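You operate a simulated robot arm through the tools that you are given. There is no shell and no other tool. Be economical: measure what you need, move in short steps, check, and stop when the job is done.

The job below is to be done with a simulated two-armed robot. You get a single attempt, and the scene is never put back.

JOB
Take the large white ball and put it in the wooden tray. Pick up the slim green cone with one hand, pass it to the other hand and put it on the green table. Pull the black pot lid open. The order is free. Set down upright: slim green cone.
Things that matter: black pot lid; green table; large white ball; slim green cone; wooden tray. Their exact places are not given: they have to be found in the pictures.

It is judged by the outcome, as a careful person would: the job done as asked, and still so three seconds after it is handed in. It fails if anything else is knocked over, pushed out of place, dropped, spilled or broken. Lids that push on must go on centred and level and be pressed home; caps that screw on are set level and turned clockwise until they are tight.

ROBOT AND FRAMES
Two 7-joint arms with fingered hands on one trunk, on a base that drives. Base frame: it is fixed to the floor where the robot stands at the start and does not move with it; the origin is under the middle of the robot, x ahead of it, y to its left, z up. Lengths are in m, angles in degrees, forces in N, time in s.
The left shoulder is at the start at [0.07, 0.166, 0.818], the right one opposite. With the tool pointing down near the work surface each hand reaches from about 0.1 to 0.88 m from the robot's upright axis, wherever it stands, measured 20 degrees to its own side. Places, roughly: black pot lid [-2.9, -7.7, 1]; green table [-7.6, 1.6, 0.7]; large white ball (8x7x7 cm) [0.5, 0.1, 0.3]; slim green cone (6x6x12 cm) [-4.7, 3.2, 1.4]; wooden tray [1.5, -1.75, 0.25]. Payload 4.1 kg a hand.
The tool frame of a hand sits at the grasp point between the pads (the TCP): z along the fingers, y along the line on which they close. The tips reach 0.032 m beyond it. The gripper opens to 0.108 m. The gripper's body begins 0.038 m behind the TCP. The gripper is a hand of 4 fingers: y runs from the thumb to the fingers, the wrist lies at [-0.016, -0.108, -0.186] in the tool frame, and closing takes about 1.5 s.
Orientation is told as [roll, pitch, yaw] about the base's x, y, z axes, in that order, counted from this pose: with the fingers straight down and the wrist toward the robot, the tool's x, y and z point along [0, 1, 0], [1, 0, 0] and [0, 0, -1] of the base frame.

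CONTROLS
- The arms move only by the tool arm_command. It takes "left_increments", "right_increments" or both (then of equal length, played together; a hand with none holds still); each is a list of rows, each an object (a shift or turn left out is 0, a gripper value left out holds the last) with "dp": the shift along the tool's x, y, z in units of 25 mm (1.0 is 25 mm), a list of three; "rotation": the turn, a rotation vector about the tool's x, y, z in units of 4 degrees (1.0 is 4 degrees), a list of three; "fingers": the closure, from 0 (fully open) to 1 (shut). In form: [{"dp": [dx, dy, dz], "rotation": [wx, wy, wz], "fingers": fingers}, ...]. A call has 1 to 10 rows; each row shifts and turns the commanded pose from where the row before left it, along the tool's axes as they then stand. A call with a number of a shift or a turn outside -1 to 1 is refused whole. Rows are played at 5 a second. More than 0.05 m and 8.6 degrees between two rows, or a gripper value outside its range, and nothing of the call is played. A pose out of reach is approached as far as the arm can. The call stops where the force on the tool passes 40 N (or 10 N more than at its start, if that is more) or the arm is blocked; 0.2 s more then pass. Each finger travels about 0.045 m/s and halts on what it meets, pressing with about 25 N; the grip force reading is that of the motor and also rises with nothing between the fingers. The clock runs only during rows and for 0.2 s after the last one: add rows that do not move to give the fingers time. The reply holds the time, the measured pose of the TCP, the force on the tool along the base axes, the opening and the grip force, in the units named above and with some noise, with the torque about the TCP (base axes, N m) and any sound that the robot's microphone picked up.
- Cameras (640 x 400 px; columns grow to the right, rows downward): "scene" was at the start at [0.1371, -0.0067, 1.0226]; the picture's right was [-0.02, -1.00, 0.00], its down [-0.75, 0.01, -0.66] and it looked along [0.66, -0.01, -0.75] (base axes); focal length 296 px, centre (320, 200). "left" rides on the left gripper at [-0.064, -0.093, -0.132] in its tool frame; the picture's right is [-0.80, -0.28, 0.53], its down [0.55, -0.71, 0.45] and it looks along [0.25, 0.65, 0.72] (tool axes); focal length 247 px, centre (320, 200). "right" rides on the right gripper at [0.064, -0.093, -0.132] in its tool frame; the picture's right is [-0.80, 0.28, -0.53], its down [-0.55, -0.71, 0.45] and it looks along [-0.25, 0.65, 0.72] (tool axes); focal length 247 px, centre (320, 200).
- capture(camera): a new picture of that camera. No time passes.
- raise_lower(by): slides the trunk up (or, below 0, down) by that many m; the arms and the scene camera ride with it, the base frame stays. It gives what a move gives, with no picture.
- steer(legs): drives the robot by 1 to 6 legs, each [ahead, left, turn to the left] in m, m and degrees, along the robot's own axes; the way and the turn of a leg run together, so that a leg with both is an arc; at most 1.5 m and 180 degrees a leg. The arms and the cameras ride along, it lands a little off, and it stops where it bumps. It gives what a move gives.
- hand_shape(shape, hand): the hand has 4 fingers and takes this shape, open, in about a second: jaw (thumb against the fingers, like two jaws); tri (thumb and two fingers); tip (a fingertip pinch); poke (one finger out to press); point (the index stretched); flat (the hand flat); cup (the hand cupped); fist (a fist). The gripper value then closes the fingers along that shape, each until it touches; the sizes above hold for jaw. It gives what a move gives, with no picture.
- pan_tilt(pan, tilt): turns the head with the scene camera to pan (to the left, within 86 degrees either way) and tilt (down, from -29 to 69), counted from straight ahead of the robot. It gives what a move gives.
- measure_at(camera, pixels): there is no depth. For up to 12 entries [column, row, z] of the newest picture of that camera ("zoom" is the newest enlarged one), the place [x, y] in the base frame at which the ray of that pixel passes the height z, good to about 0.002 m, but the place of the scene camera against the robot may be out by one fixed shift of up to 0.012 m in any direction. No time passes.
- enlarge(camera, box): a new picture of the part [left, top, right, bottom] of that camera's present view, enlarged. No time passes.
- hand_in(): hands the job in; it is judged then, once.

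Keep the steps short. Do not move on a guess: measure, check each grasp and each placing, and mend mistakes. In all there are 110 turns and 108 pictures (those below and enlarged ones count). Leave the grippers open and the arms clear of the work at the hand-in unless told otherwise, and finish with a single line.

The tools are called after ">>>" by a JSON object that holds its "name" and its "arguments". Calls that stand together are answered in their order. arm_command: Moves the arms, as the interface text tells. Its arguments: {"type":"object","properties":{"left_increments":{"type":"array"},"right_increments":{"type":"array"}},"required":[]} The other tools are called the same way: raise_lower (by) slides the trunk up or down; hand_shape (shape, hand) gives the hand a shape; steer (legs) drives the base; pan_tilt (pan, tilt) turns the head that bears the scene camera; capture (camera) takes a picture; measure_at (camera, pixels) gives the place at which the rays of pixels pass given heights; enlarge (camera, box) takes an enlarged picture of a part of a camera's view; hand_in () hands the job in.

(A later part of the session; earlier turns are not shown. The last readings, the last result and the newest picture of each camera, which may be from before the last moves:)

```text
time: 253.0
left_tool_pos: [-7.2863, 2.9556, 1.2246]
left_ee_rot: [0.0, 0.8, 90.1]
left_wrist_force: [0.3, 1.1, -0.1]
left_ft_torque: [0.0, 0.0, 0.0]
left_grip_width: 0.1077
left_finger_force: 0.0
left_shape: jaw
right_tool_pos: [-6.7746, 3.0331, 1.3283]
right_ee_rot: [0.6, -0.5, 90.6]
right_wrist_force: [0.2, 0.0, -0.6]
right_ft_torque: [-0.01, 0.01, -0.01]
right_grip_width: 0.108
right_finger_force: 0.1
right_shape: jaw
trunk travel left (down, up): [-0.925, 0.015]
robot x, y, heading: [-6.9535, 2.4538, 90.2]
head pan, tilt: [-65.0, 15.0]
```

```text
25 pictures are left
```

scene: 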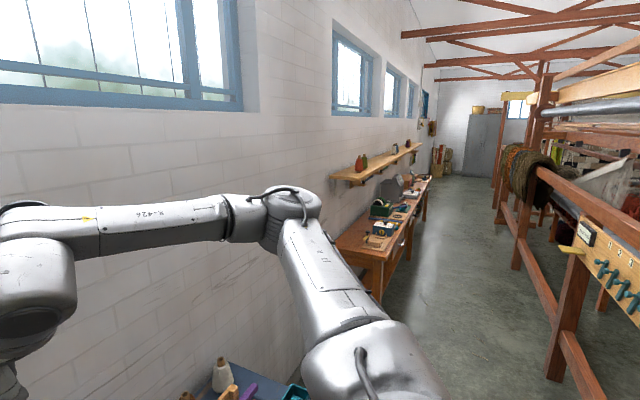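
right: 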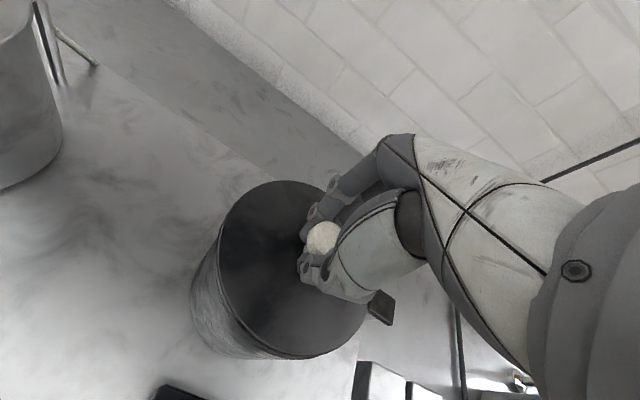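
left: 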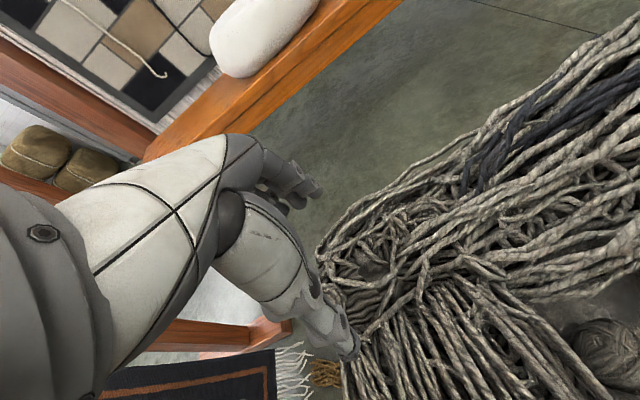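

There's a wall shelf at (375,165) with small cones, red and green near (361,162). I'll enlarge it.

>>> {"name": "enlarge", "arguments": {"camera": "scene", "box": [320, 130, 440, 205]}}

>>> {"name": "measure_at", "arguments": {"camera": "scene", "pixels": [[382, 300, 0], [335, 178, 1.3], [363, 168, 1.35], [555, 380, 0], [516, 268, 0], [360, 258, 0.7], [415, 235, 0.5], [290, 390, 0.5], [384, 256, 0.7], [415, 145, 1.35]]}}

```text
5.33 times, centred on (380, 168) of scene
```

zoom: 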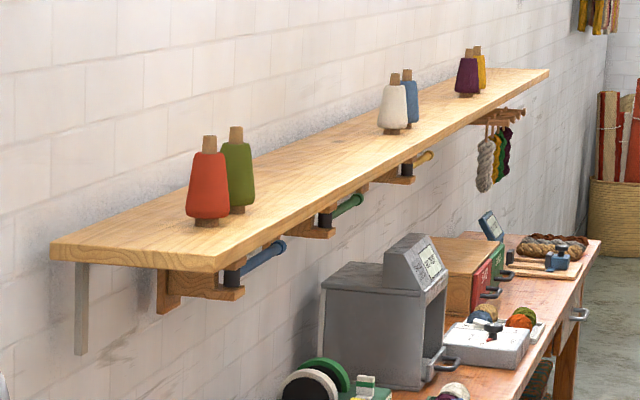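

```text
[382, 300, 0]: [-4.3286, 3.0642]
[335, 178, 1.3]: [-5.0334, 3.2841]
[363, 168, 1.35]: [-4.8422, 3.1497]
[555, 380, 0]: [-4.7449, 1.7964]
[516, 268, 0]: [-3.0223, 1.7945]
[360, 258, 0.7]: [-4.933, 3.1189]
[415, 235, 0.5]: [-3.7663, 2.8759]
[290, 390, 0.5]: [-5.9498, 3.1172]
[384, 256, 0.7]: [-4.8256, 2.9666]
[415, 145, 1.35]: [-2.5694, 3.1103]
```

The slim green cone stands beside the red one on the shelf (z≈1.33, x≈-4.8). I'll strafe east along the lane, keeping my hands clear of the shelf edge.

>>> {"name": "steer", "arguments": {"legs": [[0, -1.35, 0], [-0.13, -0.3, 0], [0, -0.4, 0]]}}

>>> {"name": "pan_tilt", "arguments": {"pan": -8, "tilt": 20}}

>>> {"name": "capture", "arguments": {"camera": "scene"}}

```text
time: 263.7
left_tool_pos: [-5.2111, 2.8359, 1.2251]
left_ee_rot: [-0.1, 0.7, 90.1]
left_wrist_force: [0.0, 0.2, 0.1]
left_ft_torque: [-0.02, -0.01, 0.04]
left_grip_width: 0.1079
left_finger_force: 0.0
left_shape: jaw
right_tool_pos: [-4.6999, 2.9113, 1.3287]
right_ee_rot: [0.6, -0.5, 90.3]
right_wrist_force: [-0.4, 0.4, -0.7]
right_ft_torque: [0.03, 0.01, 0.03]
right_grip_width: 0.108
right_finger_force: 0.0
right_shape: jaw
trunk travel left (down, up): [-0.925, 0.015]
robot x, y, heading: [-4.8835, 2.332, 90.0]
head pan, tilt: [-65.0, 15.0]
```

```text
time: 265.0
left_tool_pos: [-5.2096, 2.8354, 1.2241]
left_ee_rot: [0.0, 0.8, 90.0]
left_wrist_force: [-0.2, -0.6, -0.2]
left_ft_torque: [0.01, 0.0, 0.01]
left_grip_width: 0.1075
left_finger_force: 0.0
left_shape: jaw
right_tool_pos: [-4.6988, 2.9122, 1.3281]
right_ee_rot: [0.5, -0.5, 90.3]
right_wrist_force: [-0.4, 0.3, 0.4]
right_ft_torque: [0.0, 0.01, -0.01]
right_grip_width: 0.1079
right_finger_force: 0.1
right_shape: jaw
trunk travel left (down, up): [-0.925, 0.015]
robot x, y, heading: [-4.8787, 2.3335, 89.9]
head pan, tilt: [-8.0, 20.0]
```

```text
23 pictures are left
```

scene: 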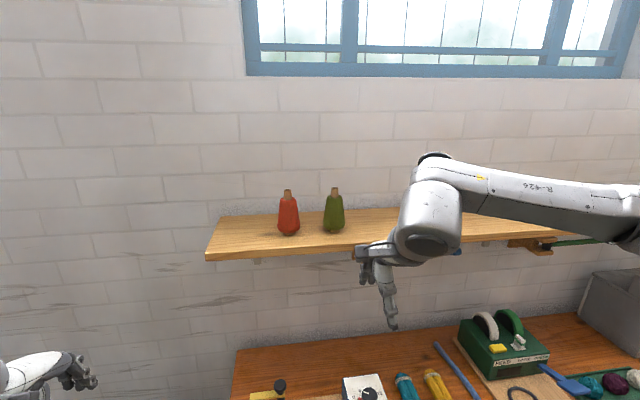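

The green cone is at (334,210), the red one at (289,213), about 10 cm apart. I'll measure base, top and shelf rays.

>>> {"name": "measure_at", "arguments": {"camera": "scene", "pixels": [[334, 232, 1.3], [334, 232, 1.33], [334, 232, 1.36], [289, 235, 1.33], [334, 190, 1.42], [334, 190, 1.45], [334, 190, 1.48], [206, 250, 1.33], [334, 210, 1.39], [323, 228, 1.34], [345, 228, 1.34], [220, 215, 1.33]]}}

>>> {"name": "enlarge", "arguments": {"camera": "scene", "box": [250, 160, 410, 260]}}

```text
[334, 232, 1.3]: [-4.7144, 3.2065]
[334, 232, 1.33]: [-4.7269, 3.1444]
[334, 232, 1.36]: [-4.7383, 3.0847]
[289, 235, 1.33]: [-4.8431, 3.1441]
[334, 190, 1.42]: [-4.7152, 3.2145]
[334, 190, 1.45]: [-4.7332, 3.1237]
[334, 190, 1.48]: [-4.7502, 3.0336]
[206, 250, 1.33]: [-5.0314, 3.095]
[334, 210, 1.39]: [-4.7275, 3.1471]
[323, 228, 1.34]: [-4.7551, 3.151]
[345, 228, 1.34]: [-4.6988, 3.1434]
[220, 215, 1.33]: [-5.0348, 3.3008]
```

```text
4.00 times, centred on (330, 210) of scene
```

zoom: 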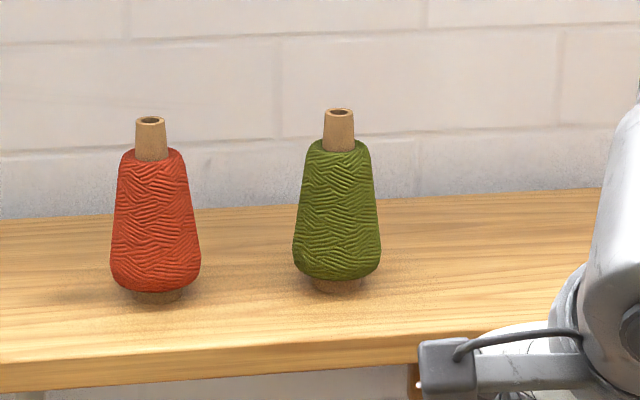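

Solved by the known 12 cm height: the green cone's base is at about (-4.717, 3.19), shelf z≈1.308.

Plan: the right hand grips the lower body, fingers horizontal and pointing forward, closing left–right. The left hand then takes the top from above. First I'll turn the right hand to that pose.

>>> {"name": "arm_command", "arguments": {"right_increments": [{"rotation": [-1, -1, -1]}, {"rotation": [-1, -1, -1]}, {"rotation": [-1, -1, -1]}, {"rotation": [-1, -1, -1]}, {"rotation": [-1, -1, -1]}, {"rotation": [-1, -1, -1]}, {"rotation": [-1, -1, -1]}, {"rotation": [-1, -1, -1]}, {"rotation": [-1, -1, -1]}, {"rotation": [-1, -1, -1]}]}}

>>> {"name": "arm_command", "arguments": {"right_increments": [{"rotation": [-1, -1, -1]}, {"rotation": [-1, -1, -1]}, {"rotation": [-1, -1, -1]}, {"rotation": [-1, -1, -1]}, {"rotation": [-1, -1, -1]}, {"rotation": [-1, -1, -1]}, {"rotation": [-1, -1, -1]}, {"rotation": [-0.32, -0.32, -0.32]}]}}

>>> {"name": "capture", "arguments": {"camera": "scene"}}

```text
time: 267.2
left_tool_pos: [-5.2096, 2.8356, 1.2242]
left_ee_rot: [0.0, 0.7, 89.9]
left_wrist_force: [-0.9, 0.4, -0.8]
left_ft_torque: [0.02, 0.01, 0.01]
left_grip_width: 0.1078
left_finger_force: 0.1
left_shape: jaw
right_tool_pos: [-4.6991, 2.912, 1.3291]
right_ee_rot: [-53.1, -19.9, 143.4]
right_wrist_force: [0.0, -0.1, -0.2]
right_ft_torque: [-0.02, 0.01, -0.05]
right_grip_width: 0.1081
right_finger_force: 0.0
right_shape: jaw
trunk travel left (down, up): [-0.925, 0.015]
robot x, y, heading: [-4.8812, 2.3332, 89.9]
head pan, tilt: [-8.0, 20.0]
```

```text
time: 269.0
left_tool_pos: [-5.2108, 2.8359, 1.2234]
left_ee_rot: [0.1, 0.8, 89.9]
left_wrist_force: [0.5, -0.1, 0.5]
left_ft_torque: [-0.01, 0.02, -0.02]
left_grip_width: 0.1077
left_finger_force: 0.1
left_shape: jaw
right_tool_pos: [-4.5944, 2.8814, 1.4684]
right_ee_rot: [-90.0, -0.6, -179.6]
right_wrist_force: [1.4, -0.8, 0.1]
right_ft_torque: [-0.02, -0.01, 0.01]
right_grip_width: 0.108
right_finger_force: 0.0
right_shape: jaw
right hand out of reach, approached as far as the arm can: row 3, 4, 5, 6, 7, 8
trunk travel left (down, up): [-0.925, 0.015]
robot x, y, heading: [-4.8823, 2.3364, 90.1]
head pan, tilt: [-8.0, 20.0]
```

```text
21 pictures are left
```

scene: 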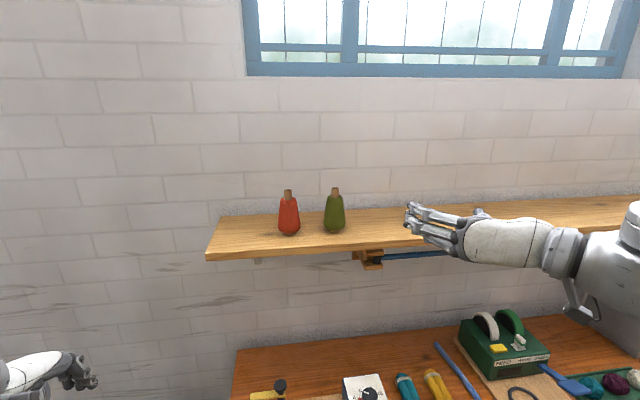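

The right hand is now horizontal, fingers forward. I'll move to a standoff in front of the green cone (y≈3.05) at mid-lower body height.

>>> {"name": "arm_command", "arguments": {"right_increments": [{"dp": [-0.15, 0.12, 0.92], "fingers": 0.2}, {"dp": [-0.15, 0.12, 0.92]}, {"dp": [-0.15, 0.12, 0.92]}, {"dp": [-0.15, 0.12, 0.92]}, {"dp": [-0.15, 0.12, 0.92]}, {"dp": [-0.15, 0.12, 0.92]}]}}

>>> {"name": "capture", "arguments": {"camera": "right"}}

```text
time: 270.4
left_tool_pos: [-5.2109, 2.836, 1.2236]
left_ee_rot: [0.0, 0.8, 89.9]
left_wrist_force: [-0.2, -0.6, -0.2]
left_ft_torque: [-0.03, 0.02, -0.02]
left_grip_width: 0.1081
left_finger_force: 0.0
left_shape: jaw
right_tool_pos: [-4.6058, 2.9842, 1.5096]
right_ee_rot: [-89.6, -1.8, -179.6]
right_wrist_force: [0.7, -0.2, 0.2]
right_ft_torque: [0.01, -0.04, 0.01]
right_grip_width: 0.0864
right_finger_force: 0.1
right_shape: jaw
right hand out of reach, approached as far as the arm can: row 1, 2, 3, 4, 5, 6
trunk travel left (down, up): [-0.925, 0.015]
robot x, y, heading: [-4.8826, 2.333, 89.9]
head pan, tilt: [-8.0, 20.0]
```

```text
20 pictures are left
```

right: 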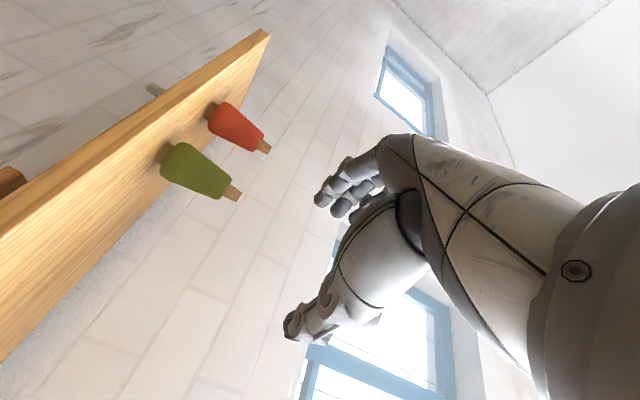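

The arm can't hold that exact direction there; it stays high and to the right. I'll turn the fingers about 36° toward the left (the natural forearm line) at the same spot and see if it becomes reachable.

>>> {"name": "arm_command", "arguments": {"right_increments": [{"rotation": [-1, 0, 0], "dp": [0, 0, -0.2]}, {"rotation": [-1, 0, 0], "dp": [0, 0, -0.2]}, {"rotation": [-1, 0, 0], "dp": [0, 0, -0.2]}, {"rotation": [-1, 0, 0], "dp": [0, 0, -0.2]}, {"rotation": [-1, 0, 0]}, {"rotation": [-1, 0, 0]}, {"rotation": [-1, 0, 0]}, {"rotation": [-1, 0, 0]}, {"rotation": [-1, 0, 0]}]}}

```text
time: 272.4
left_tool_pos: [-5.211, 2.8364, 1.2238]
left_ee_rot: [0.0, 0.8, 89.9]
left_wrist_force: [-0.6, 0.1, 0.3]
left_ft_torque: [-0.02, 0.0, -0.03]
left_grip_width: 0.1078
left_finger_force: 0.1
left_shape: jaw
right_tool_pos: [-4.6301, 2.9273, 1.5377]
right_ee_rot: [-90.6, -0.6, -143.6]
right_wrist_force: [0.4, 0.3, 0.4]
right_ft_torque: [0.0, -0.01, -0.02]
right_grip_width: 0.0865
right_finger_force: 0.0
right_shape: jaw
right hand out of reach, approached as far as the arm can: row 1, 2, 3, 4, 5, 6, 7, 8
trunk travel left (down, up): [-0.925, 0.015]
robot x, y, heading: [-4.881, 2.3307, 90.0]
head pan, tilt: [-8.0, 20.0]
```

It seems the commanded pose follows the reached one, so the hand simply hasn't been told to come down. The last row was reachable. I'll lower the hand 17 cm.

>>> {"name": "arm_command", "arguments": {"right_increments": [{"dp": [0.85, 0, 0]}, {"dp": [0.85, 0, 0]}, {"dp": [0.85, 0, 0]}, {"dp": [0.85, 0, 0]}, {"dp": [0.85, 0, 0]}, {"dp": [0.85, 0, 0]}, {"dp": [0.85, 0, 0]}, {"dp": [0.85, 0, 0]}]}}

```text
time: 274.2
left_tool_pos: [-5.2099, 2.8345, 1.2242]
left_ee_rot: [0.0, 0.8, 90.0]
left_wrist_force: [0.2, -0.3, -0.1]
left_ft_torque: [0.01, 0.0, -0.02]
left_grip_width: 0.1076
left_finger_force: 0.0
left_shape: jaw
right_tool_pos: [-4.628, 2.8868, 1.5239]
right_ee_rot: [-90.6, -0.7, -143.8]
right_wrist_force: [-0.3, -0.7, 0.0]
right_ft_torque: [-0.01, -0.01, 0.02]
right_grip_width: 0.0864
right_finger_force: 0.1
right_shape: jaw
right hand out of reach, approached as far as the arm can: row 1, 2, 3, 4, 5, 6, 7, 8
trunk travel left (down, up): [-0.925, 0.015]
robot x, y, heading: [-4.8814, 2.337, 90.1]
head pan, tilt: [-8.0, 20.0]
```

It's not reachable lower relative to the shoulder. The hand is comfortable about 10 cm above shoulder height, so I'll lower the trunk 0.16 m to bring it to the right level.

>>> {"name": "raise_lower", "arguments": {"by": -0.16}}

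>>> {"name": "arm_command", "arguments": {"right_increments": [{"dp": [0, 0, 0.5]}, {"dp": [0, 0, 0.5]}]}}

```text
time: 276.0
left_tool_pos: [-5.2102, 2.8361, 1.0639]
left_ee_rot: [0.0, 0.8, 90.0]
left_wrist_force: [-0.2, 1.0, 0.3]
left_ft_torque: [0.01, 0.02, 0.04]
left_grip_width: 0.1078
left_finger_force: 0.1
left_shape: jaw
right_tool_pos: [-4.6293, 2.8863, 1.3631]
right_ee_rot: [-90.5, -0.7, -143.7]
right_wrist_force: [-0.3, -0.2, -0.7]
right_ft_torque: [0.0, 0.0, -0.02]
right_grip_width: 0.0868
right_finger_force: 0.1
right_shape: jaw
trunk travel left (down, up): [-0.765, 0.175]
robot x, y, heading: [-4.8794, 2.3345, 89.8]
head pan, tilt: [-8.0, 20.0]
```

```text
time: 276.6
left_tool_pos: [-5.2103, 2.8363, 1.0634]
left_ee_rot: [0.0, 0.8, 89.9]
left_wrist_force: [0.0, 0.0, 0.3]
left_ft_torque: [-0.01, -0.01, 0.02]
left_grip_width: 0.1079
left_finger_force: 0.0
left_shape: jaw
right_tool_pos: [-4.6448, 2.9047, 1.364]
right_ee_rot: [-90.4, -1.2, -143.7]
right_wrist_force: [-0.9, -0.2, -1.3]
right_ft_torque: [-0.02, 0.01, 0.01]
right_grip_width: 0.0867
right_finger_force: 0.0
right_shape: jaw
trunk travel left (down, up): [-0.765, 0.175]
robot x, y, heading: [-4.8811, 2.3368, 89.8]
head pan, tilt: [-8.0, 20.0]
```

Now the arm follows commands exactly. The last right-camera picture gives a second line of sight on the cone: base (164,156), top (238,194). I'll measure those.

>>> {"name": "measure_at", "arguments": {"camera": "right", "pixels": [[166, 158, 1.3], [166, 158, 1.32], [237, 193, 1.42], [237, 193, 1.44], [213, 108, 1.31], [0, 215, 1.31], [265, 35, 1.31], [195, 172, 1.36]]}}

>>> {"name": "capture", "arguments": {"camera": "scene"}}

```text
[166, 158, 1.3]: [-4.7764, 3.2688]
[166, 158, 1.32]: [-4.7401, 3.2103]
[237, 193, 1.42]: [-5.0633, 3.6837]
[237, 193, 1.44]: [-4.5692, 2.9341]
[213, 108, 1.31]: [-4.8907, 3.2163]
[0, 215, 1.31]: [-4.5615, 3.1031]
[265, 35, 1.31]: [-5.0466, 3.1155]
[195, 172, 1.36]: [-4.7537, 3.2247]
```

```text
19 pictures are left
```

scene: 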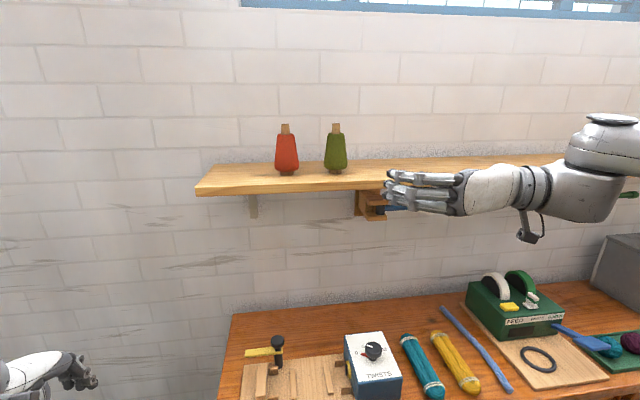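

>>> {"name": "measure_at", "arguments": {"camera": "scene", "pixels": [[336, 172, 1.3], [336, 172, 1.32], [336, 172, 1.34], [336, 127, 1.42], [336, 127, 1.44], [336, 155, 1.36], [288, 173, 1.32], [198, 193, 1.31], [425, 182, 1.36], [425, 205, 1.36]]}}

>>> {"name": "capture", "arguments": {"camera": "right"}}

```text
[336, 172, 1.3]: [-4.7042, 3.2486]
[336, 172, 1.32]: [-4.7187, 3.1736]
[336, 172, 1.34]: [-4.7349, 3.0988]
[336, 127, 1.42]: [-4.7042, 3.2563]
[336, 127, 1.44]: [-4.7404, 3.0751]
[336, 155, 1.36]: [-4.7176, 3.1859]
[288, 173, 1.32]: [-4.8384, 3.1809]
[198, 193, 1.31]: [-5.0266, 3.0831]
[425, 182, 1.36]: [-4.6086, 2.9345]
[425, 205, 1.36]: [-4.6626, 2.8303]
```

```text
18 pictures are left
```

right: 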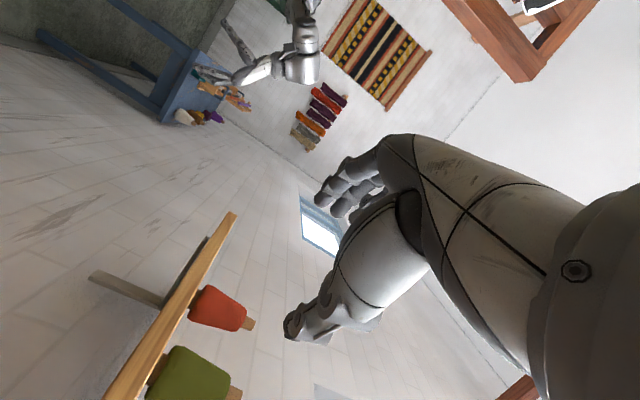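

>>> {"name": "measure_at", "arguments": {"camera": "right", "pixels": [[155, 380, 1.31], [155, 380, 1.33], [188, 375, 1.36], [188, 375, 1.38], [194, 302, 1.31], [194, 302, 1.33], [235, 392, 1.42], [235, 392, 1.44], [232, 216, 1.3], [232, 216, 1.32]]}}

```text
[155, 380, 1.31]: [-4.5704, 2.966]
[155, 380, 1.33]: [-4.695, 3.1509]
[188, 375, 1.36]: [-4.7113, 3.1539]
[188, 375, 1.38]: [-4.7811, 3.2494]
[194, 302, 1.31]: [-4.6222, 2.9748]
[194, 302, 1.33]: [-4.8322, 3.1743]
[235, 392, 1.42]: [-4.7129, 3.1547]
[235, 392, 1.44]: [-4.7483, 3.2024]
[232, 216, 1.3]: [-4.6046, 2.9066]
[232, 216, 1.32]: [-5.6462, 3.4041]
```

The rays agree on the green cone: axis ≈ (-4.72, 3.175), base ≈1.313, top ≈1.432. The hand height (1.364) is right. I'll line up along the approach direction, 16 cm short of it.

>>> {"name": "arm_command", "arguments": {"right_increments": [{"dp": [0, -0.8, 0.5]}, {"dp": [0, -0.8, 0.7]}, {"dp": [0, -0.8, 0.7]}, {"dp": [0, -0.8, 0.7]}, {"dp": [0, -0.8, 0.7]}, {"dp": [0, 0, 0.7]}]}}

>>> {"name": "enlarge", "arguments": {"camera": "scene", "box": [250, 90, 490, 240]}}

```text
time: 278.0
left_tool_pos: [-5.2107, 2.8361, 1.064]
left_ee_rot: [0.0, 0.8, 89.9]
left_wrist_force: [0.6, -0.1, 0.2]
left_ft_torque: [0.02, -0.02, 0.04]
left_grip_width: 0.108
left_finger_force: 0.1
left_shape: jaw
right_tool_pos: [-4.633, 3.0387, 1.3841]
right_ee_rot: [-90.3, -0.9, -143.9]
right_wrist_force: [0.7, -0.5, 0.4]
right_ft_torque: [-0.03, 0.0, -0.02]
right_grip_width: 0.0867
right_finger_force: 0.0
right_shape: jaw
right hand out of reach, approached as far as the arm can: row 1, 2, 3, 4
trunk travel left (down, up): [-0.765, 0.175]
robot x, y, heading: [-4.8798, 2.3345, 89.7]
head pan, tilt: [-8.0, 20.0]
```

```text
2.67 times, centred on (370, 165) of scene
```

zoom: 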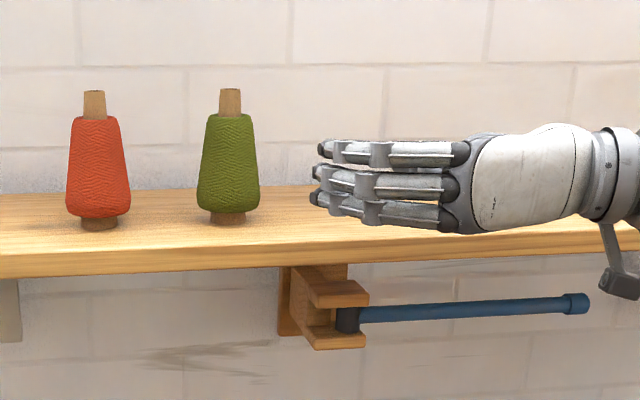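

I'll lower 2 cm, trim sideways and advance 10 cm, leaving 6 cm.

>>> {"name": "arm_command", "arguments": {"right_increments": [{"dp": [0.45, -0.21, 0]}, {"dp": [0.45, -0.21, 0]}, {"dp": [0, 0, 0.8]}, {"dp": [0, 0, 0.8]}, {"dp": [0, 0, 0.8]}, {"dp": [0, 0, 0.8]}, {"dp": [0, 0, 0.8]}]}}

>>> {"name": "capture", "arguments": {"camera": "right"}}

>>> {"name": "enlarge", "arguments": {"camera": "scene", "box": [250, 90, 450, 215]}}

```text
time: 279.6
left_tool_pos: [-5.2095, 2.8358, 1.0633]
left_ee_rot: [0.0, 0.9, 89.9]
left_wrist_force: [-0.7, 0.4, -0.9]
left_ft_torque: [-0.04, -0.02, -0.03]
left_grip_width: 0.1076
left_finger_force: 0.0
left_shape: jaw
right_tool_pos: [-4.6855, 3.1213, 1.3852]
right_ee_rot: [-90.3, -0.9, -143.8]
right_wrist_force: [-0.7, -0.2, -0.1]
right_ft_torque: [0.02, 0.0, 0.01]
right_grip_width: 0.0864
right_finger_force: 0.0
right_shape: jaw
right hand out of reach, approached as far as the arm can: row 1, 2, 4
trunk travel left (down, up): [-0.765, 0.175]
robot x, y, heading: [-4.8825, 2.3297, 90.0]
head pan, tilt: [-8.0, 20.0]
```

```text
16 pictures are left
```

right: 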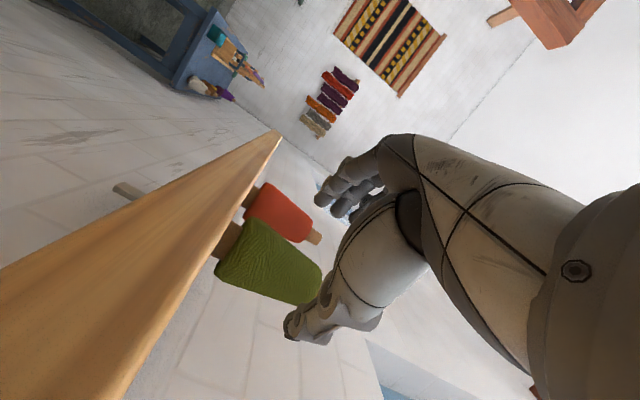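

```text
3.20 times, centred on (350, 152) of scene
```

zoom: 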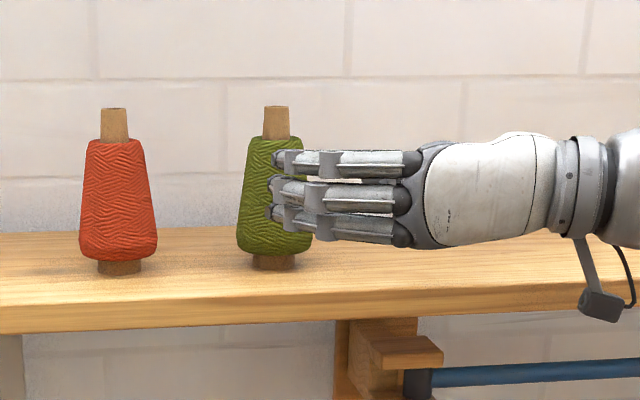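

Before closing in: the wrist camera bracket hangs 6 cm below the hand and would meet the shelf edge. I'll back off 5 cm and tilt the fingers 24° downward, which lifts the bracket clear.

>>> {"name": "arm_command", "arguments": {"right_increments": [{"dp": [0, 0, -1]}, {"dp": [0, 0, -1]}, {"rotation": [0, 1, 0]}, {"rotation": [0, 1, 0]}, {"rotation": [0, 1, 0]}, {"rotation": [0, 1, 0]}, {"rotation": [0, 1, 0]}, {"rotation": [0, 1, 0]}]}}

```text
time: 281.4
left_tool_pos: [-5.2102, 2.8346, 1.0637]
left_ee_rot: [0.0, 0.8, 89.8]
left_wrist_force: [0.3, 0.6, -0.1]
left_ft_torque: [0.0, -0.04, -0.01]
left_grip_width: 0.1078
left_finger_force: 0.1
left_shape: jaw
right_tool_pos: [-4.6554, 3.0815, 1.3854]
right_ee_rot: [-66.4, -0.7, -143.7]
right_wrist_force: [-1.2, 0.4, 0.1]
right_ft_torque: [-0.02, 0.03, 0.0]
right_grip_width: 0.0867
right_finger_force: 0.0
right_shape: jaw
trunk travel left (down, up): [-0.765, 0.175]
robot x, y, heading: [-4.8858, 2.3356, 89.9]
head pan, tilt: [-8.0, 20.0]
```

Reached as commanded. I'll lower to z≈1.366 and then advance horizontally onto the cone.

>>> {"name": "arm_command", "arguments": {"right_increments": [{"dp": [0.7, 0, 0.3]}, {"dp": [-0.303, -0.02, 0.693]}, {"dp": [-0.303, -0.02, 0.693]}, {"dp": [-0.303, -0.02, 0.693]}, {"dp": [-0.303, -0.02, 0.693]}, {"dp": [-0.303, -0.02, 0.693]}, {"dp": [-0.303, -0.02, 0.693]}]}}

>>> {"name": "capture", "arguments": {"camera": "right"}}

>>> {"name": "enlarge", "arguments": {"camera": "scene", "box": [250, 90, 450, 215]}}

```text
time: 283.0
left_tool_pos: [-5.2119, 2.8369, 1.0637]
left_ee_rot: [-0.1, 0.8, 90.0]
left_wrist_force: [-0.5, 0.3, -0.4]
left_ft_torque: [-0.05, -0.06, 0.01]
left_grip_width: 0.108
left_finger_force: 0.0
left_shape: jaw
right_tool_pos: [-4.7201, 3.1784, 1.3665]
right_ee_rot: [-66.3, -0.8, -143.8]
right_wrist_force: [-0.1, 0.0, -0.5]
right_ft_torque: [0.02, 0.0, 0.0]
right_grip_width: 0.0868
right_finger_force: 0.0
right_shape: jaw
trunk travel left (down, up): [-0.765, 0.175]
robot x, y, heading: [-4.8791, 2.3352, 89.8]
head pan, tilt: [-8.0, 20.0]
```

```text
14 pictures are left
```

right: 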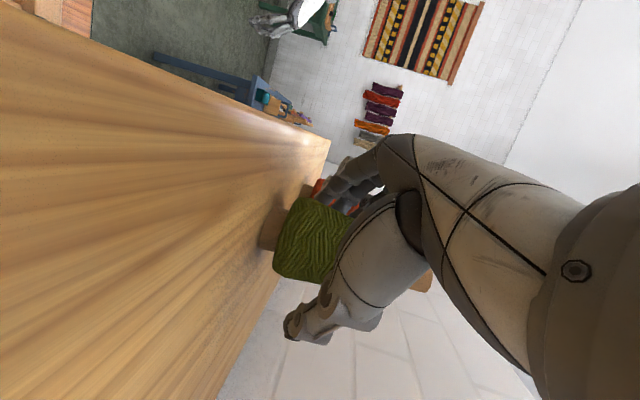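

```text
3.20 times, centred on (350, 152) of scene
```

zoom: 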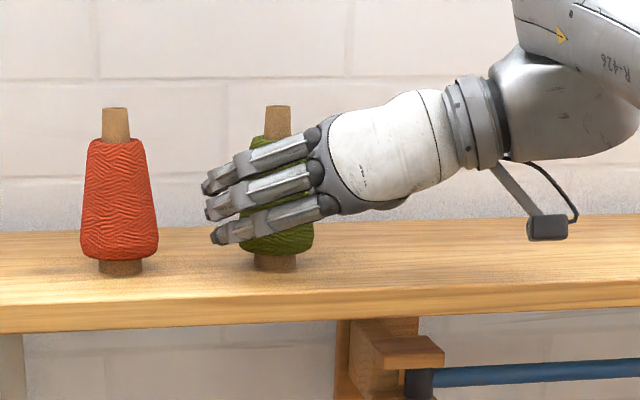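

The cone sits between the fingers and thumb, clear of the red one. I'll close the hand.

>>> {"name": "arm_command", "arguments": {"right_increments": [{"fingers": 0.4}, {}, {"fingers": 1}, {}, {}, {}, {}, {}]}}

>>> {"name": "arm_command", "arguments": {"right_increments": [{"dp": [-0.37, 0, -0.16]}, {"dp": [-0.37, 0, -0.16]}, {"dp": [-0.73, 0, -0.32]}, {"dp": [-0.73, 0, -0.32]}]}}

>>> {"name": "enlarge", "arguments": {"camera": "scene", "box": [250, 70, 450, 195]}}

```text
time: 284.8
left_tool_pos: [-5.2111, 2.835, 1.0642]
left_ee_rot: [0.0, 0.7, 90.0]
left_wrist_force: [-0.5, 0.5, -0.3]
left_ft_torque: [0.0, -0.04, -0.01]
left_grip_width: 0.1079
left_finger_force: 0.0
left_shape: jaw
right_tool_pos: [-4.7183, 3.1744, 1.3665]
right_ee_rot: [-66.5, -0.8, -143.7]
right_wrist_force: [-0.3, 0.1, 0.5]
right_ft_torque: [0.02, -0.01, 0.02]
right_grip_width: 0.0436
right_finger_force: 25.1
right_shape: jaw
trunk travel left (down, up): [-0.765, 0.175]
robot x, y, heading: [-4.8819, 2.3331, 90.0]
head pan, tilt: [-8.0, 20.0]
```

```text
time: 285.8
left_tool_pos: [-5.2101, 2.8351, 1.0641]
left_ee_rot: [0.0, 0.6, 90.0]
left_wrist_force: [0.8, -0.7, -0.2]
left_ft_torque: [0.01, 0.02, 0.01]
left_grip_width: 0.1077
left_finger_force: 0.1
left_shape: jaw
right_tool_pos: [-4.7211, 3.1628, 1.4229]
right_ee_rot: [-66.4, -0.8, -143.6]
right_wrist_force: [-0.4, -0.7, -0.9]
right_ft_torque: [-0.02, -0.01, -0.03]
right_grip_width: 0.0435
right_finger_force: 24.4
right_shape: jaw
right hand out of reach, approached as far as the arm can: row 3, 4
trunk travel left (down, up): [-0.765, 0.175]
robot x, y, heading: [-4.8832, 2.3342, 90.0]
head pan, tilt: [-8.0, 20.0]
```

```text
3.20 times, centred on (350, 132) of scene
```

zoom: 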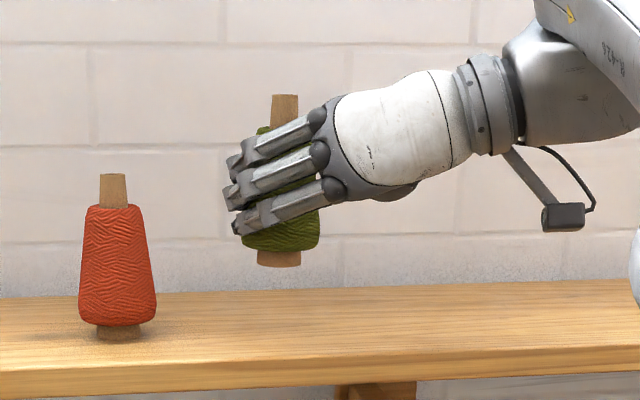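

The green cone is lifted clear and upright; the red one is untouched. I'll raise the trunk 10 cm to clear the red cone, back off, then strafe west to open space.

>>> {"name": "raise_lower", "arguments": {"by": 0.1}}

>>> {"name": "steer", "arguments": {"legs": [[-0.12, 0, 0], [0, 0.75, 0], [0.12, 0.5, 0], [0, 0.75, 0]]}}

```text
time: 287.2
left_tool_pos: [-5.2111, 2.8363, 1.1648]
left_ee_rot: [0.0, 0.7, 89.9]
left_wrist_force: [1.1, 0.3, -0.1]
left_ft_torque: [0.04, 0.02, 0.03]
left_grip_width: 0.1076
left_finger_force: 0.1
left_shape: jaw
right_tool_pos: [-4.7208, 3.1641, 1.5212]
right_ee_rot: [-66.4, -0.8, -143.7]
right_wrist_force: [-0.8, 0.5, -1.5]
right_ft_torque: [-0.01, -0.01, -0.05]
right_grip_width: 0.0439
right_finger_force: 25.2
right_shape: jaw
trunk travel left (down, up): [-0.865, 0.075]
robot x, y, heading: [-4.8832, 2.3353, 89.9]
head pan, tilt: [-8.0, 20.0]
```

```text
time: 298.4
left_tool_pos: [-7.2233, 2.8043, 1.165]
left_ee_rot: [0.1, 0.9, 91.2]
left_wrist_force: [0.5, 0.1, -0.1]
left_ft_torque: [0.0, 0.0, -0.02]
left_grip_width: 0.108
left_finger_force: 0.1
left_shape: jaw
right_tool_pos: [-6.7418, 3.1454, 1.5218]
right_ee_rot: [-66.5, -0.7, -142.5]
right_wrist_force: [-0.1, -0.2, -1.0]
right_ft_torque: [0.02, -0.02, -0.03]
right_grip_width: 0.0436
right_finger_force: 24.9
right_shape: jaw
trunk travel left (down, up): [-0.865, 0.075]
robot x, y, heading: [-6.8816, 2.31, 91.2]
head pan, tilt: [-8.0, 20.0]
```

I'm in open space. I'll lower the right hand with the cone a bit relative to the shoulder, while the left hand turns (yaw −) for the hand-over.

>>> {"name": "arm_command", "arguments": {"right_increments": [{"dp": [0.69, 0, 0.3]}, {"dp": [0.69, 0, 0.3]}, {"dp": [0.69, 0, 0.3]}, {"dp": [0.69, 0, 0.3]}, {"dp": [0.69, 0, 0.3]}, {"dp": [0.69, 0, 0.3]}, {"dp": [0.69, 0, 0.3]}, {"dp": [0.69, 0, 0.3]}, {}, {}], "left_increments": [{"rotation": [0, 0, 1], "dp": [0, 0.6, -0.6]}, {"rotation": [0, 0, 1], "dp": [0, 0.6, -0.6]}, {"rotation": [0, 0, 1], "dp": [0, 0.6, -0.6]}, {"rotation": [0, 0, 1], "dp": [0, 0.6, -0.6]}, {"rotation": [0, 0, 1]}, {"rotation": [0, 0, 1]}, {"rotation": [0, 0, 1]}, {"rotation": [0, 0, 1]}, {"rotation": [0, 0, 1]}, {"rotation": [0, 0, 1]}]}}

```text
time: 300.6
left_tool_pos: [-7.2182, 2.8655, 1.2227]
left_ee_rot: [-0.4, 0.6, 51.4]
left_wrist_force: [-0.6, 0.5, 0.4]
left_ft_torque: [0.01, 0.01, -0.01]
left_grip_width: 0.1081
left_finger_force: 0.0
left_shape: jaw
right_tool_pos: [-6.745, 3.1446, 1.3718]
right_ee_rot: [-66.3, -0.9, -142.4]
right_wrist_force: [0.2, 0.7, -1.1]
right_ft_torque: [0.03, -0.01, 0.01]
right_grip_width: 0.0438
right_finger_force: 25.2
right_shape: jaw
trunk travel left (down, up): [-0.865, 0.075]
robot x, y, heading: [-6.8838, 2.3096, 91.1]
head pan, tilt: [-8.0, 20.0]
```

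Reachable. I'll bring the cone to the middle, back and down, and raise the left hand while finishing its turn.

>>> {"name": "arm_command", "arguments": {"right_increments": [{"dp": [0.467, 0.688, 0.231]}, {"dp": [0.467, 0.688, 0.231]}, {"dp": [0.467, 0.688, 0.231]}, {"dp": [0.467, 0.688, 0.231]}, {"dp": [0.467, 0.688, 0.231]}, {"dp": [0.467, 0.688, 0.231]}, {"dp": [0.467, 0.688, 0.231]}, {"dp": [0.467, 0.688, 0.231]}, {"dp": [0.467, 0.688, 0.231]}, {"dp": [0.467, 0.688, 0.231]}], "left_increments": [{"rotation": [0, 0, 1], "dp": [0, 0, -0.8]}, {"rotation": [0, 0, 1], "dp": [0, 0, -0.8]}, {"rotation": [0, 0, 1], "dp": [0, 0, -0.8]}, {"rotation": [0, 0, 0.45], "dp": [0, 0, -0.8]}, {"dp": [0, 0, -0.8]}, {"dp": [0, 0, -0.8]}, {"dp": [0, 0, -0.8]}, {"dp": [0, 0, -0.8]}, {"dp": [0, 0, -0.8]}, {}]}}

>>> {"name": "pan_tilt", "arguments": {"pan": 0, "tilt": 30}}

>>> {"name": "capture", "arguments": {"camera": "scene"}}

```text
time: 302.8
left_tool_pos: [-7.221, 2.8671, 1.4022]
left_ee_rot: [-0.6, 0.5, 37.4]
left_wrist_force: [0.4, 0.2, -0.4]
left_ft_torque: [-0.02, 0.02, 0.0]
left_grip_width: 0.1076
left_finger_force: 0.1
left_shape: jaw
right_tool_pos: [-6.8868, 3.0426, 1.2423]
right_ee_rot: [-66.4, -0.8, -142.5]
right_wrist_force: [-0.7, -0.2, -1.4]
right_ft_torque: [0.0, -0.03, -0.02]
right_grip_width: 0.0434
right_finger_force: 24.8
right_shape: jaw
trunk travel left (down, up): [-0.865, 0.075]
robot x, y, heading: [-6.8827, 2.3089, 91.3]
head pan, tilt: [-8.0, 20.0]
```

```text
time: 303.5
left_tool_pos: [-7.2203, 2.8674, 1.4023]
left_ee_rot: [-0.7, 0.4, 37.5]
left_wrist_force: [0.1, -0.4, -0.1]
left_ft_torque: [0.02, 0.01, -0.03]
left_grip_width: 0.1076
left_finger_force: 0.0
left_shape: jaw
right_tool_pos: [-6.8862, 3.0419, 1.2444]
right_ee_rot: [-66.4, -0.7, -142.3]
right_wrist_force: [-0.4, 0.3, -1.2]
right_ft_torque: [0.02, 0.01, -0.02]
right_grip_width: 0.0437
right_finger_force: 25.6
right_shape: jaw
trunk travel left (down, up): [-0.865, 0.075]
robot x, y, heading: [-6.8826, 2.3103, 91.2]
head pan, tilt: [0.0, 30.0]
```

```text
11 pictures are left
```

scene: 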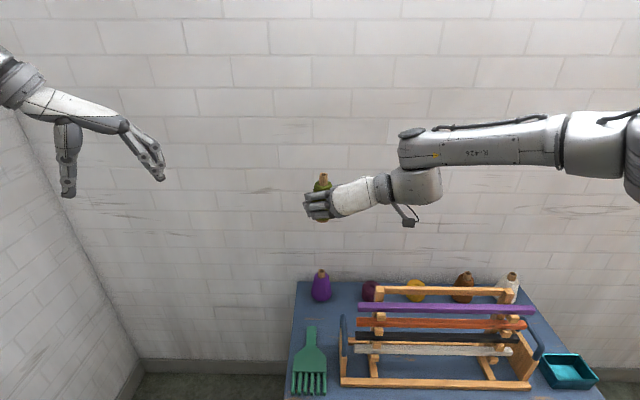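

Both hands are where I wanted them. I'll measure the cone's top (323,175) at its expected height of 1.31.

>>> {"name": "enlarge", "arguments": {"camera": "scene", "box": [270, 150, 390, 230]}}

>>> {"name": "measure_at", "arguments": {"camera": "scene", "pixels": [[323, 174, 1.3], [323, 174, 1.31], [323, 174, 1.32]]}}

```text
5.00 times, centred on (330, 190) of scene
```

zoom: 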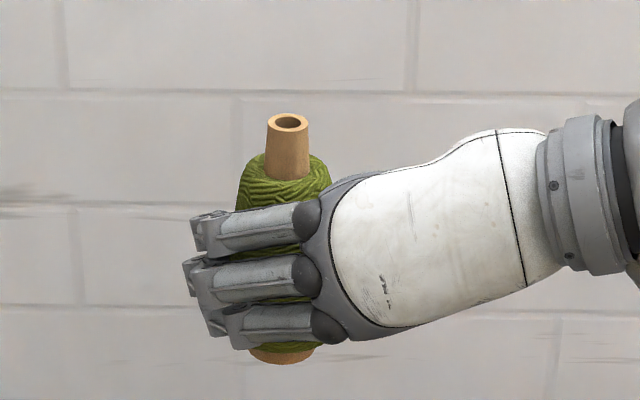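

```text
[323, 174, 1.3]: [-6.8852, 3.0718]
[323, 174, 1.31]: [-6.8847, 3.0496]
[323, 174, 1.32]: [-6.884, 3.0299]
```

The top 5 cm of the cone is free above the right hand's fingers. I'll bring the left hand over it at z≈1.40.

>>> {"name": "arm_command", "arguments": {"left_increments": [{"dp": [-0.166, 0.995, 0], "fingers": 0.25}, {"dp": [-0.166, 0.995, 0]}, {"dp": [-0.166, 0.995, 0]}, {"dp": [-0.166, 0.995, 0]}, {"dp": [-0.166, 0.995, 0]}, {"dp": [-0.166, 0.995, 0]}, {"dp": [-0.166, 0.995, 0]}, {"dp": [-0.166, 0.995, 0]}, {"dp": [-0.166, 0.995, 0]}, {"dp": [-0.166, 0.995, 0]}]}}

>>> {"name": "arm_command", "arguments": {"left_increments": [{"dp": [-0.166, 0.995, 0]}, {"dp": [-0.166, 0.995, 0]}, {"dp": [-0.166, 0.995, 0]}, {"dp": [-0.166, 0.995, 0]}, {"dp": [-0.166, 0.95, 0]}, {}]}}

>>> {"name": "capture", "arguments": {"camera": "left"}}

```text
time: 305.7
left_tool_pos: [-6.9944, 2.9885, 1.3997]
left_ee_rot: [-0.6, 0.5, 37.6]
left_wrist_force: [1.4, 0.1, -0.9]
left_ft_torque: [-0.02, 0.0, 0.0]
left_grip_width: 0.0812
left_finger_force: 0.0
left_shape: jaw
right_tool_pos: [-6.8857, 3.0441, 1.2425]
right_ee_rot: [-66.5, -0.9, -142.5]
right_wrist_force: [-0.2, -0.5, -0.7]
right_ft_torque: [-0.02, -0.01, 0.05]
right_grip_width: 0.0436
right_finger_force: 24.6
right_shape: jaw
trunk travel left (down, up): [-0.865, 0.075]
robot x, y, heading: [-6.8821, 2.3089, 91.5]
head pan, tilt: [0.0, 30.0]
```

```text
time: 307.1
left_tool_pos: [-6.8858, 3.0447, 1.4025]
left_ee_rot: [-0.5, 0.4, 37.6]
left_wrist_force: [0.6, -0.2, 0.7]
left_ft_torque: [-0.01, 0.01, 0.01]
left_grip_width: 0.0813
left_finger_force: 0.0
left_shape: jaw
right_tool_pos: [-6.888, 3.0418, 1.243]
right_ee_rot: [-66.4, -0.7, -142.4]
right_wrist_force: [-0.4, -0.1, -0.5]
right_ft_torque: [0.0, 0.02, -0.04]
right_grip_width: 0.0433
right_finger_force: 25.6
right_shape: jaw
trunk travel left (down, up): [-0.865, 0.075]
robot x, y, heading: [-6.8847, 2.3084, 91.2]
head pan, tilt: [0.0, 30.0]
```

```text
9 pictures are left
```

left: 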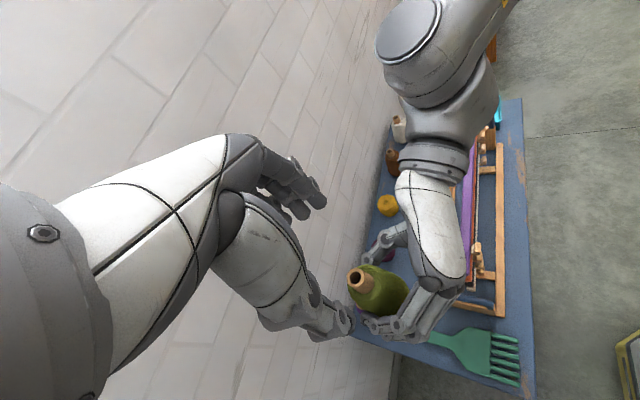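

I'll check the core top (357,279) in the left camera.

>>> {"name": "measure_at", "arguments": {"camera": "left", "pixels": [[357, 279, 1.3], [357, 279, 1.31], [357, 279, 1.32], [383, 290, 1.27]]}}

```text
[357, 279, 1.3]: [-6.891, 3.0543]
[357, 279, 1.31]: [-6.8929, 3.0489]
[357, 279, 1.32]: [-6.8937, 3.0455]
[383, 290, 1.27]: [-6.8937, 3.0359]
```

The core is within 7 mm of the left hand's centre. I'll trim, descend to z≈1.307, and close the left hand gently while the right keeps hold.

>>> {"name": "arm_command", "arguments": {"left_increments": [{"dp": [0.26, -0.08, 0.6]}, {"dp": [0, 0, 0.8]}, {"dp": [0, 0, 0.8]}, {"dp": [0, 0, 0.8]}, {"dp": [0, 0, 0.8]}]}}

>>> {"name": "enlarge", "arguments": {"camera": "scene", "box": [250, 100, 410, 230]}}

```text
time: 308.3
left_tool_pos: [-6.89, 3.0486, 1.307]
left_ee_rot: [-0.6, 0.4, 37.5]
left_wrist_force: [-0.1, -0.1, 2.8]
left_ft_torque: [-0.06, 0.13, 0.01]
left_grip_width: 0.0812
left_finger_force: 0.0
left_shape: jaw
right_tool_pos: [-6.887, 3.0428, 1.2412]
right_ee_rot: [-66.4, -0.8, -142.4]
right_wrist_force: [0.3, 0.8, -3.1]
right_ft_torque: [0.01, -0.11, -0.01]
right_grip_width: 0.0434
right_finger_force: 25.4
right_shape: jaw
trunk travel left (down, up): [-0.865, 0.075]
robot x, y, heading: [-6.8804, 2.3108, 91.2]
head pan, tilt: [0.0, 30.0]
```

```text
3.08 times, centred on (330, 165) of scene
```

zoom: 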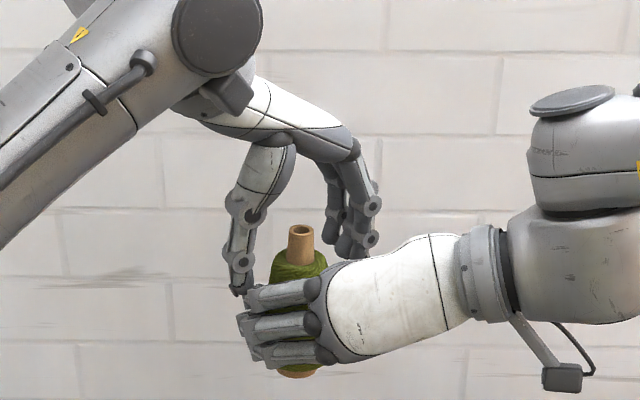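

There's light contact (3 N) between the left thumb and the right hand's top finger. I'll lift 6 mm and close the left hand on the cone's top.

>>> {"name": "arm_command", "arguments": {"left_increments": [{"dp": [0, 0, -0.25]}, {"fingers": 0.6}, {}, {}, {"fingers": 1}, {}, {}, {}, {}]}}

>>> {"name": "enlarge", "arguments": {"camera": "scene", "box": [250, 100, 410, 230]}}

```text
time: 310.3
left_tool_pos: [-6.8899, 3.0481, 1.3124]
left_ee_rot: [-0.6, 0.5, 37.5]
left_wrist_force: [-2.0, -2.3, 0.3]
left_ft_torque: [-0.05, 0.05, -0.04]
left_grip_width: 0.0354
left_finger_force: 25.2
left_shape: jaw
right_tool_pos: [-6.8874, 3.0413, 1.2433]
right_ee_rot: [-66.5, -0.8, -142.4]
right_wrist_force: [1.3, 0.9, -0.2]
right_ft_torque: [-0.06, 0.06, 0.0]
right_grip_width: 0.0435
right_finger_force: 25.6
right_shape: jaw
trunk travel left (down, up): [-0.865, 0.075]
robot x, y, heading: [-6.885, 2.3127, 91.0]
head pan, tilt: [0.0, 30.0]
```

```text
3.08 times, centred on (330, 165) of scene
```

zoom: 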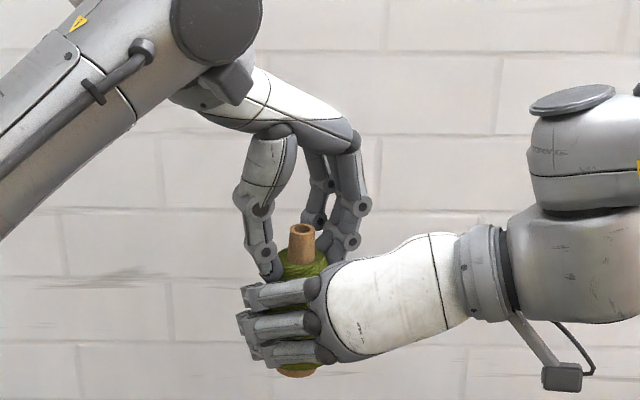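

The left hand holds the top (3.5 cm wide, 25 N). Now I'll open the right hand fully.

>>> {"name": "arm_command", "arguments": {"right_increments": [{"fingers": 0.4}, {"fingers": 0.2}, {"fingers": 0}, {}, {}, {}, {}]}}

>>> {"name": "arm_command", "arguments": {"left_increments": [{"dp": [0.3, 0, 0]}, {"dp": [0.5, 0, 0]}, {"dp": [0.8, 0, 0]}, {"dp": [0.8, 0, 0]}, {"dp": [0.8, 0, 0]}, {"dp": [0.8, 0, 0]}]}}

>>> {"name": "enlarge", "arguments": {"camera": "scene", "box": [230, 80, 410, 230]}}

```text
time: 311.9
left_tool_pos: [-6.8909, 3.0482, 1.3126]
left_ee_rot: [-0.5, 0.5, 37.5]
left_wrist_force: [-0.7, -1.1, 0.3]
left_ft_torque: [0.01, -0.01, 0.01]
left_grip_width: 0.0353
left_finger_force: 25.1
left_shape: jaw
right_tool_pos: [-6.8872, 3.0422, 1.2439]
right_ee_rot: [-66.3, -0.8, -142.5]
right_wrist_force: [-0.1, -0.4, -0.2]
right_ft_torque: [-0.01, -0.03, -0.03]
right_grip_width: 0.1076
right_finger_force: 0.0
right_shape: jaw
trunk travel left (down, up): [-0.865, 0.075]
robot x, y, heading: [-6.8838, 2.3128, 91.6]
head pan, tilt: [0.0, 30.0]
```

```text
time: 313.3
left_tool_pos: [-6.9519, 3.1272, 1.312]
left_ee_rot: [-0.6, 0.5, 37.5]
left_wrist_force: [0.6, 0.1, -0.1]
left_ft_torque: [-0.02, 0.0, -0.04]
left_grip_width: 0.0355
left_finger_force: 24.5
left_shape: jaw
right_tool_pos: [-6.8869, 3.0429, 1.2432]
right_ee_rot: [-66.4, -0.8, -142.3]
right_wrist_force: [0.8, -0.1, -0.1]
right_ft_torque: [0.01, 0.04, -0.02]
right_grip_width: 0.1076
right_finger_force: 0.1
right_shape: jaw
trunk travel left (down, up): [-0.865, 0.075]
robot x, y, heading: [-6.885, 2.3107, 91.4]
head pan, tilt: [0.0, 30.0]
```

```text
2.67 times, centred on (320, 155) of scene
```

zoom: 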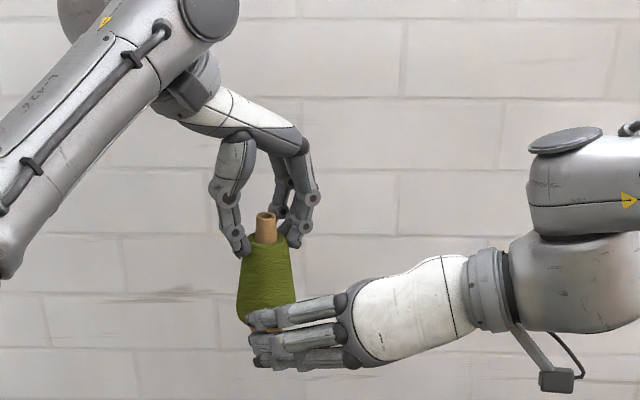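

The cone is now in the left hand, upright. I'll raise the left hand 8 cm and move the right hand away to the right and down.

>>> {"name": "arm_command", "arguments": {"left_increments": [{"dp": [0, 0, -0.8]}, {"dp": [0, 0, -0.8]}, {"dp": [0, 0, -0.8]}, {"dp": [0, 0, -0.8]}, {}, {}, {}, {}, {}, {}], "right_increments": [{}, {}, {}, {}, {"dp": [0.5, -0.8, -0.4]}, {"dp": [0.5, -0.8, -0.4]}, {"dp": [0.5, -0.8, -0.4]}, {"dp": [0.5, -0.8, -0.4]}, {"dp": [0.5, -0.8, -0.4]}, {"dp": [0.5, -0.8, -0.4]}]}}

>>> {"name": "steer", "arguments": {"legs": [[0, 0, 88.6]]}}

>>> {"name": "pan_tilt", "arguments": {"pan": 25, "tilt": 40}}

>>> {"name": "capture", "arguments": {"camera": "scene"}}

```text
time: 315.5
left_tool_pos: [-6.9526, 3.1269, 1.3913]
left_ee_rot: [-0.6, 0.5, 37.5]
left_wrist_force: [0.5, -0.2, -2.2]
left_ft_torque: [0.01, 0.02, -0.03]
left_grip_width: 0.0356
left_finger_force: 25.0
left_shape: jaw
right_tool_pos: [-6.7793, 3.038, 1.2391]
right_ee_rot: [-66.5, -1.4, -142.7]
right_wrist_force: [-0.3, -0.3, 0.1]
right_ft_torque: [-0.03, 0.01, 0.04]
right_grip_width: 0.1077
right_finger_force: 0.1
right_shape: jaw
right hand out of reach, approached as far as the arm can: row 7, 8, 9, 10
trunk travel left (down, up): [-0.865, 0.075]
robot x, y, heading: [-6.8831, 2.3121, 91.4]
head pan, tilt: [0.0, 30.0]
```

```text
time: 318.6
left_tool_pos: [-7.6602, 2.5557, 1.3928]
left_ee_rot: [-0.5, 0.5, 104.7]
left_wrist_force: [6.3, 1.2, -1.2]
left_ft_torque: [-0.07, 0.33, -0.22]
left_grip_width: 0.0352
left_finger_force: 25.1
left_shape: jaw
right_tool_pos: [-7.5184, 2.6736, 1.2393]
right_ee_rot: [-66.5, -1.2, -74.1]
right_wrist_force: [-0.1, -0.4, -0.2]
right_ft_torque: [-0.05, -0.01, 0.0]
right_grip_width: 0.108
right_finger_force: 0.1
right_shape: jaw
trunk travel left (down, up): [-0.865, 0.075]
robot x, y, heading: [-6.8845, 2.3117, 159.6]
head pan, tilt: [0.0, 30.0]
stopped in leg 1: the force on the tool passed its limit at 51 N (the readings are from after the stop); the commanded pose is now the measured one
```

```text
time: 319.5
left_tool_pos: [-7.6604, 2.5559, 1.3938]
left_ee_rot: [-0.6, 0.4, 104.7]
left_wrist_force: [6.8, 0.2, -1.0]
left_ft_torque: [-0.08, 0.3, -0.17]
left_grip_width: 0.0352
left_finger_force: 24.8
left_shape: jaw
right_tool_pos: [-7.5177, 2.6757, 1.2382]
right_ee_rot: [-66.5, -1.3, -74.2]
right_wrist_force: [0.2, 0.3, 0.9]
right_ft_torque: [0.03, -0.01, -0.03]
right_grip_width: 0.1077
right_finger_force: 0.0
right_shape: jaw
trunk travel left (down, up): [-0.865, 0.075]
robot x, y, heading: [-6.8839, 2.311, 159.6]
head pan, tilt: [25.0, 40.0]
```

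```text
5 pictures are left
```

scene: 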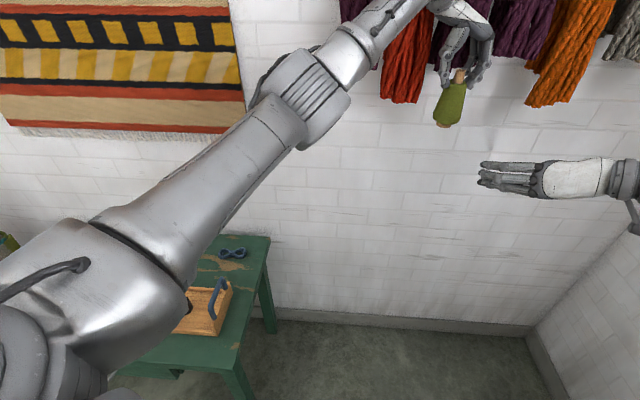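

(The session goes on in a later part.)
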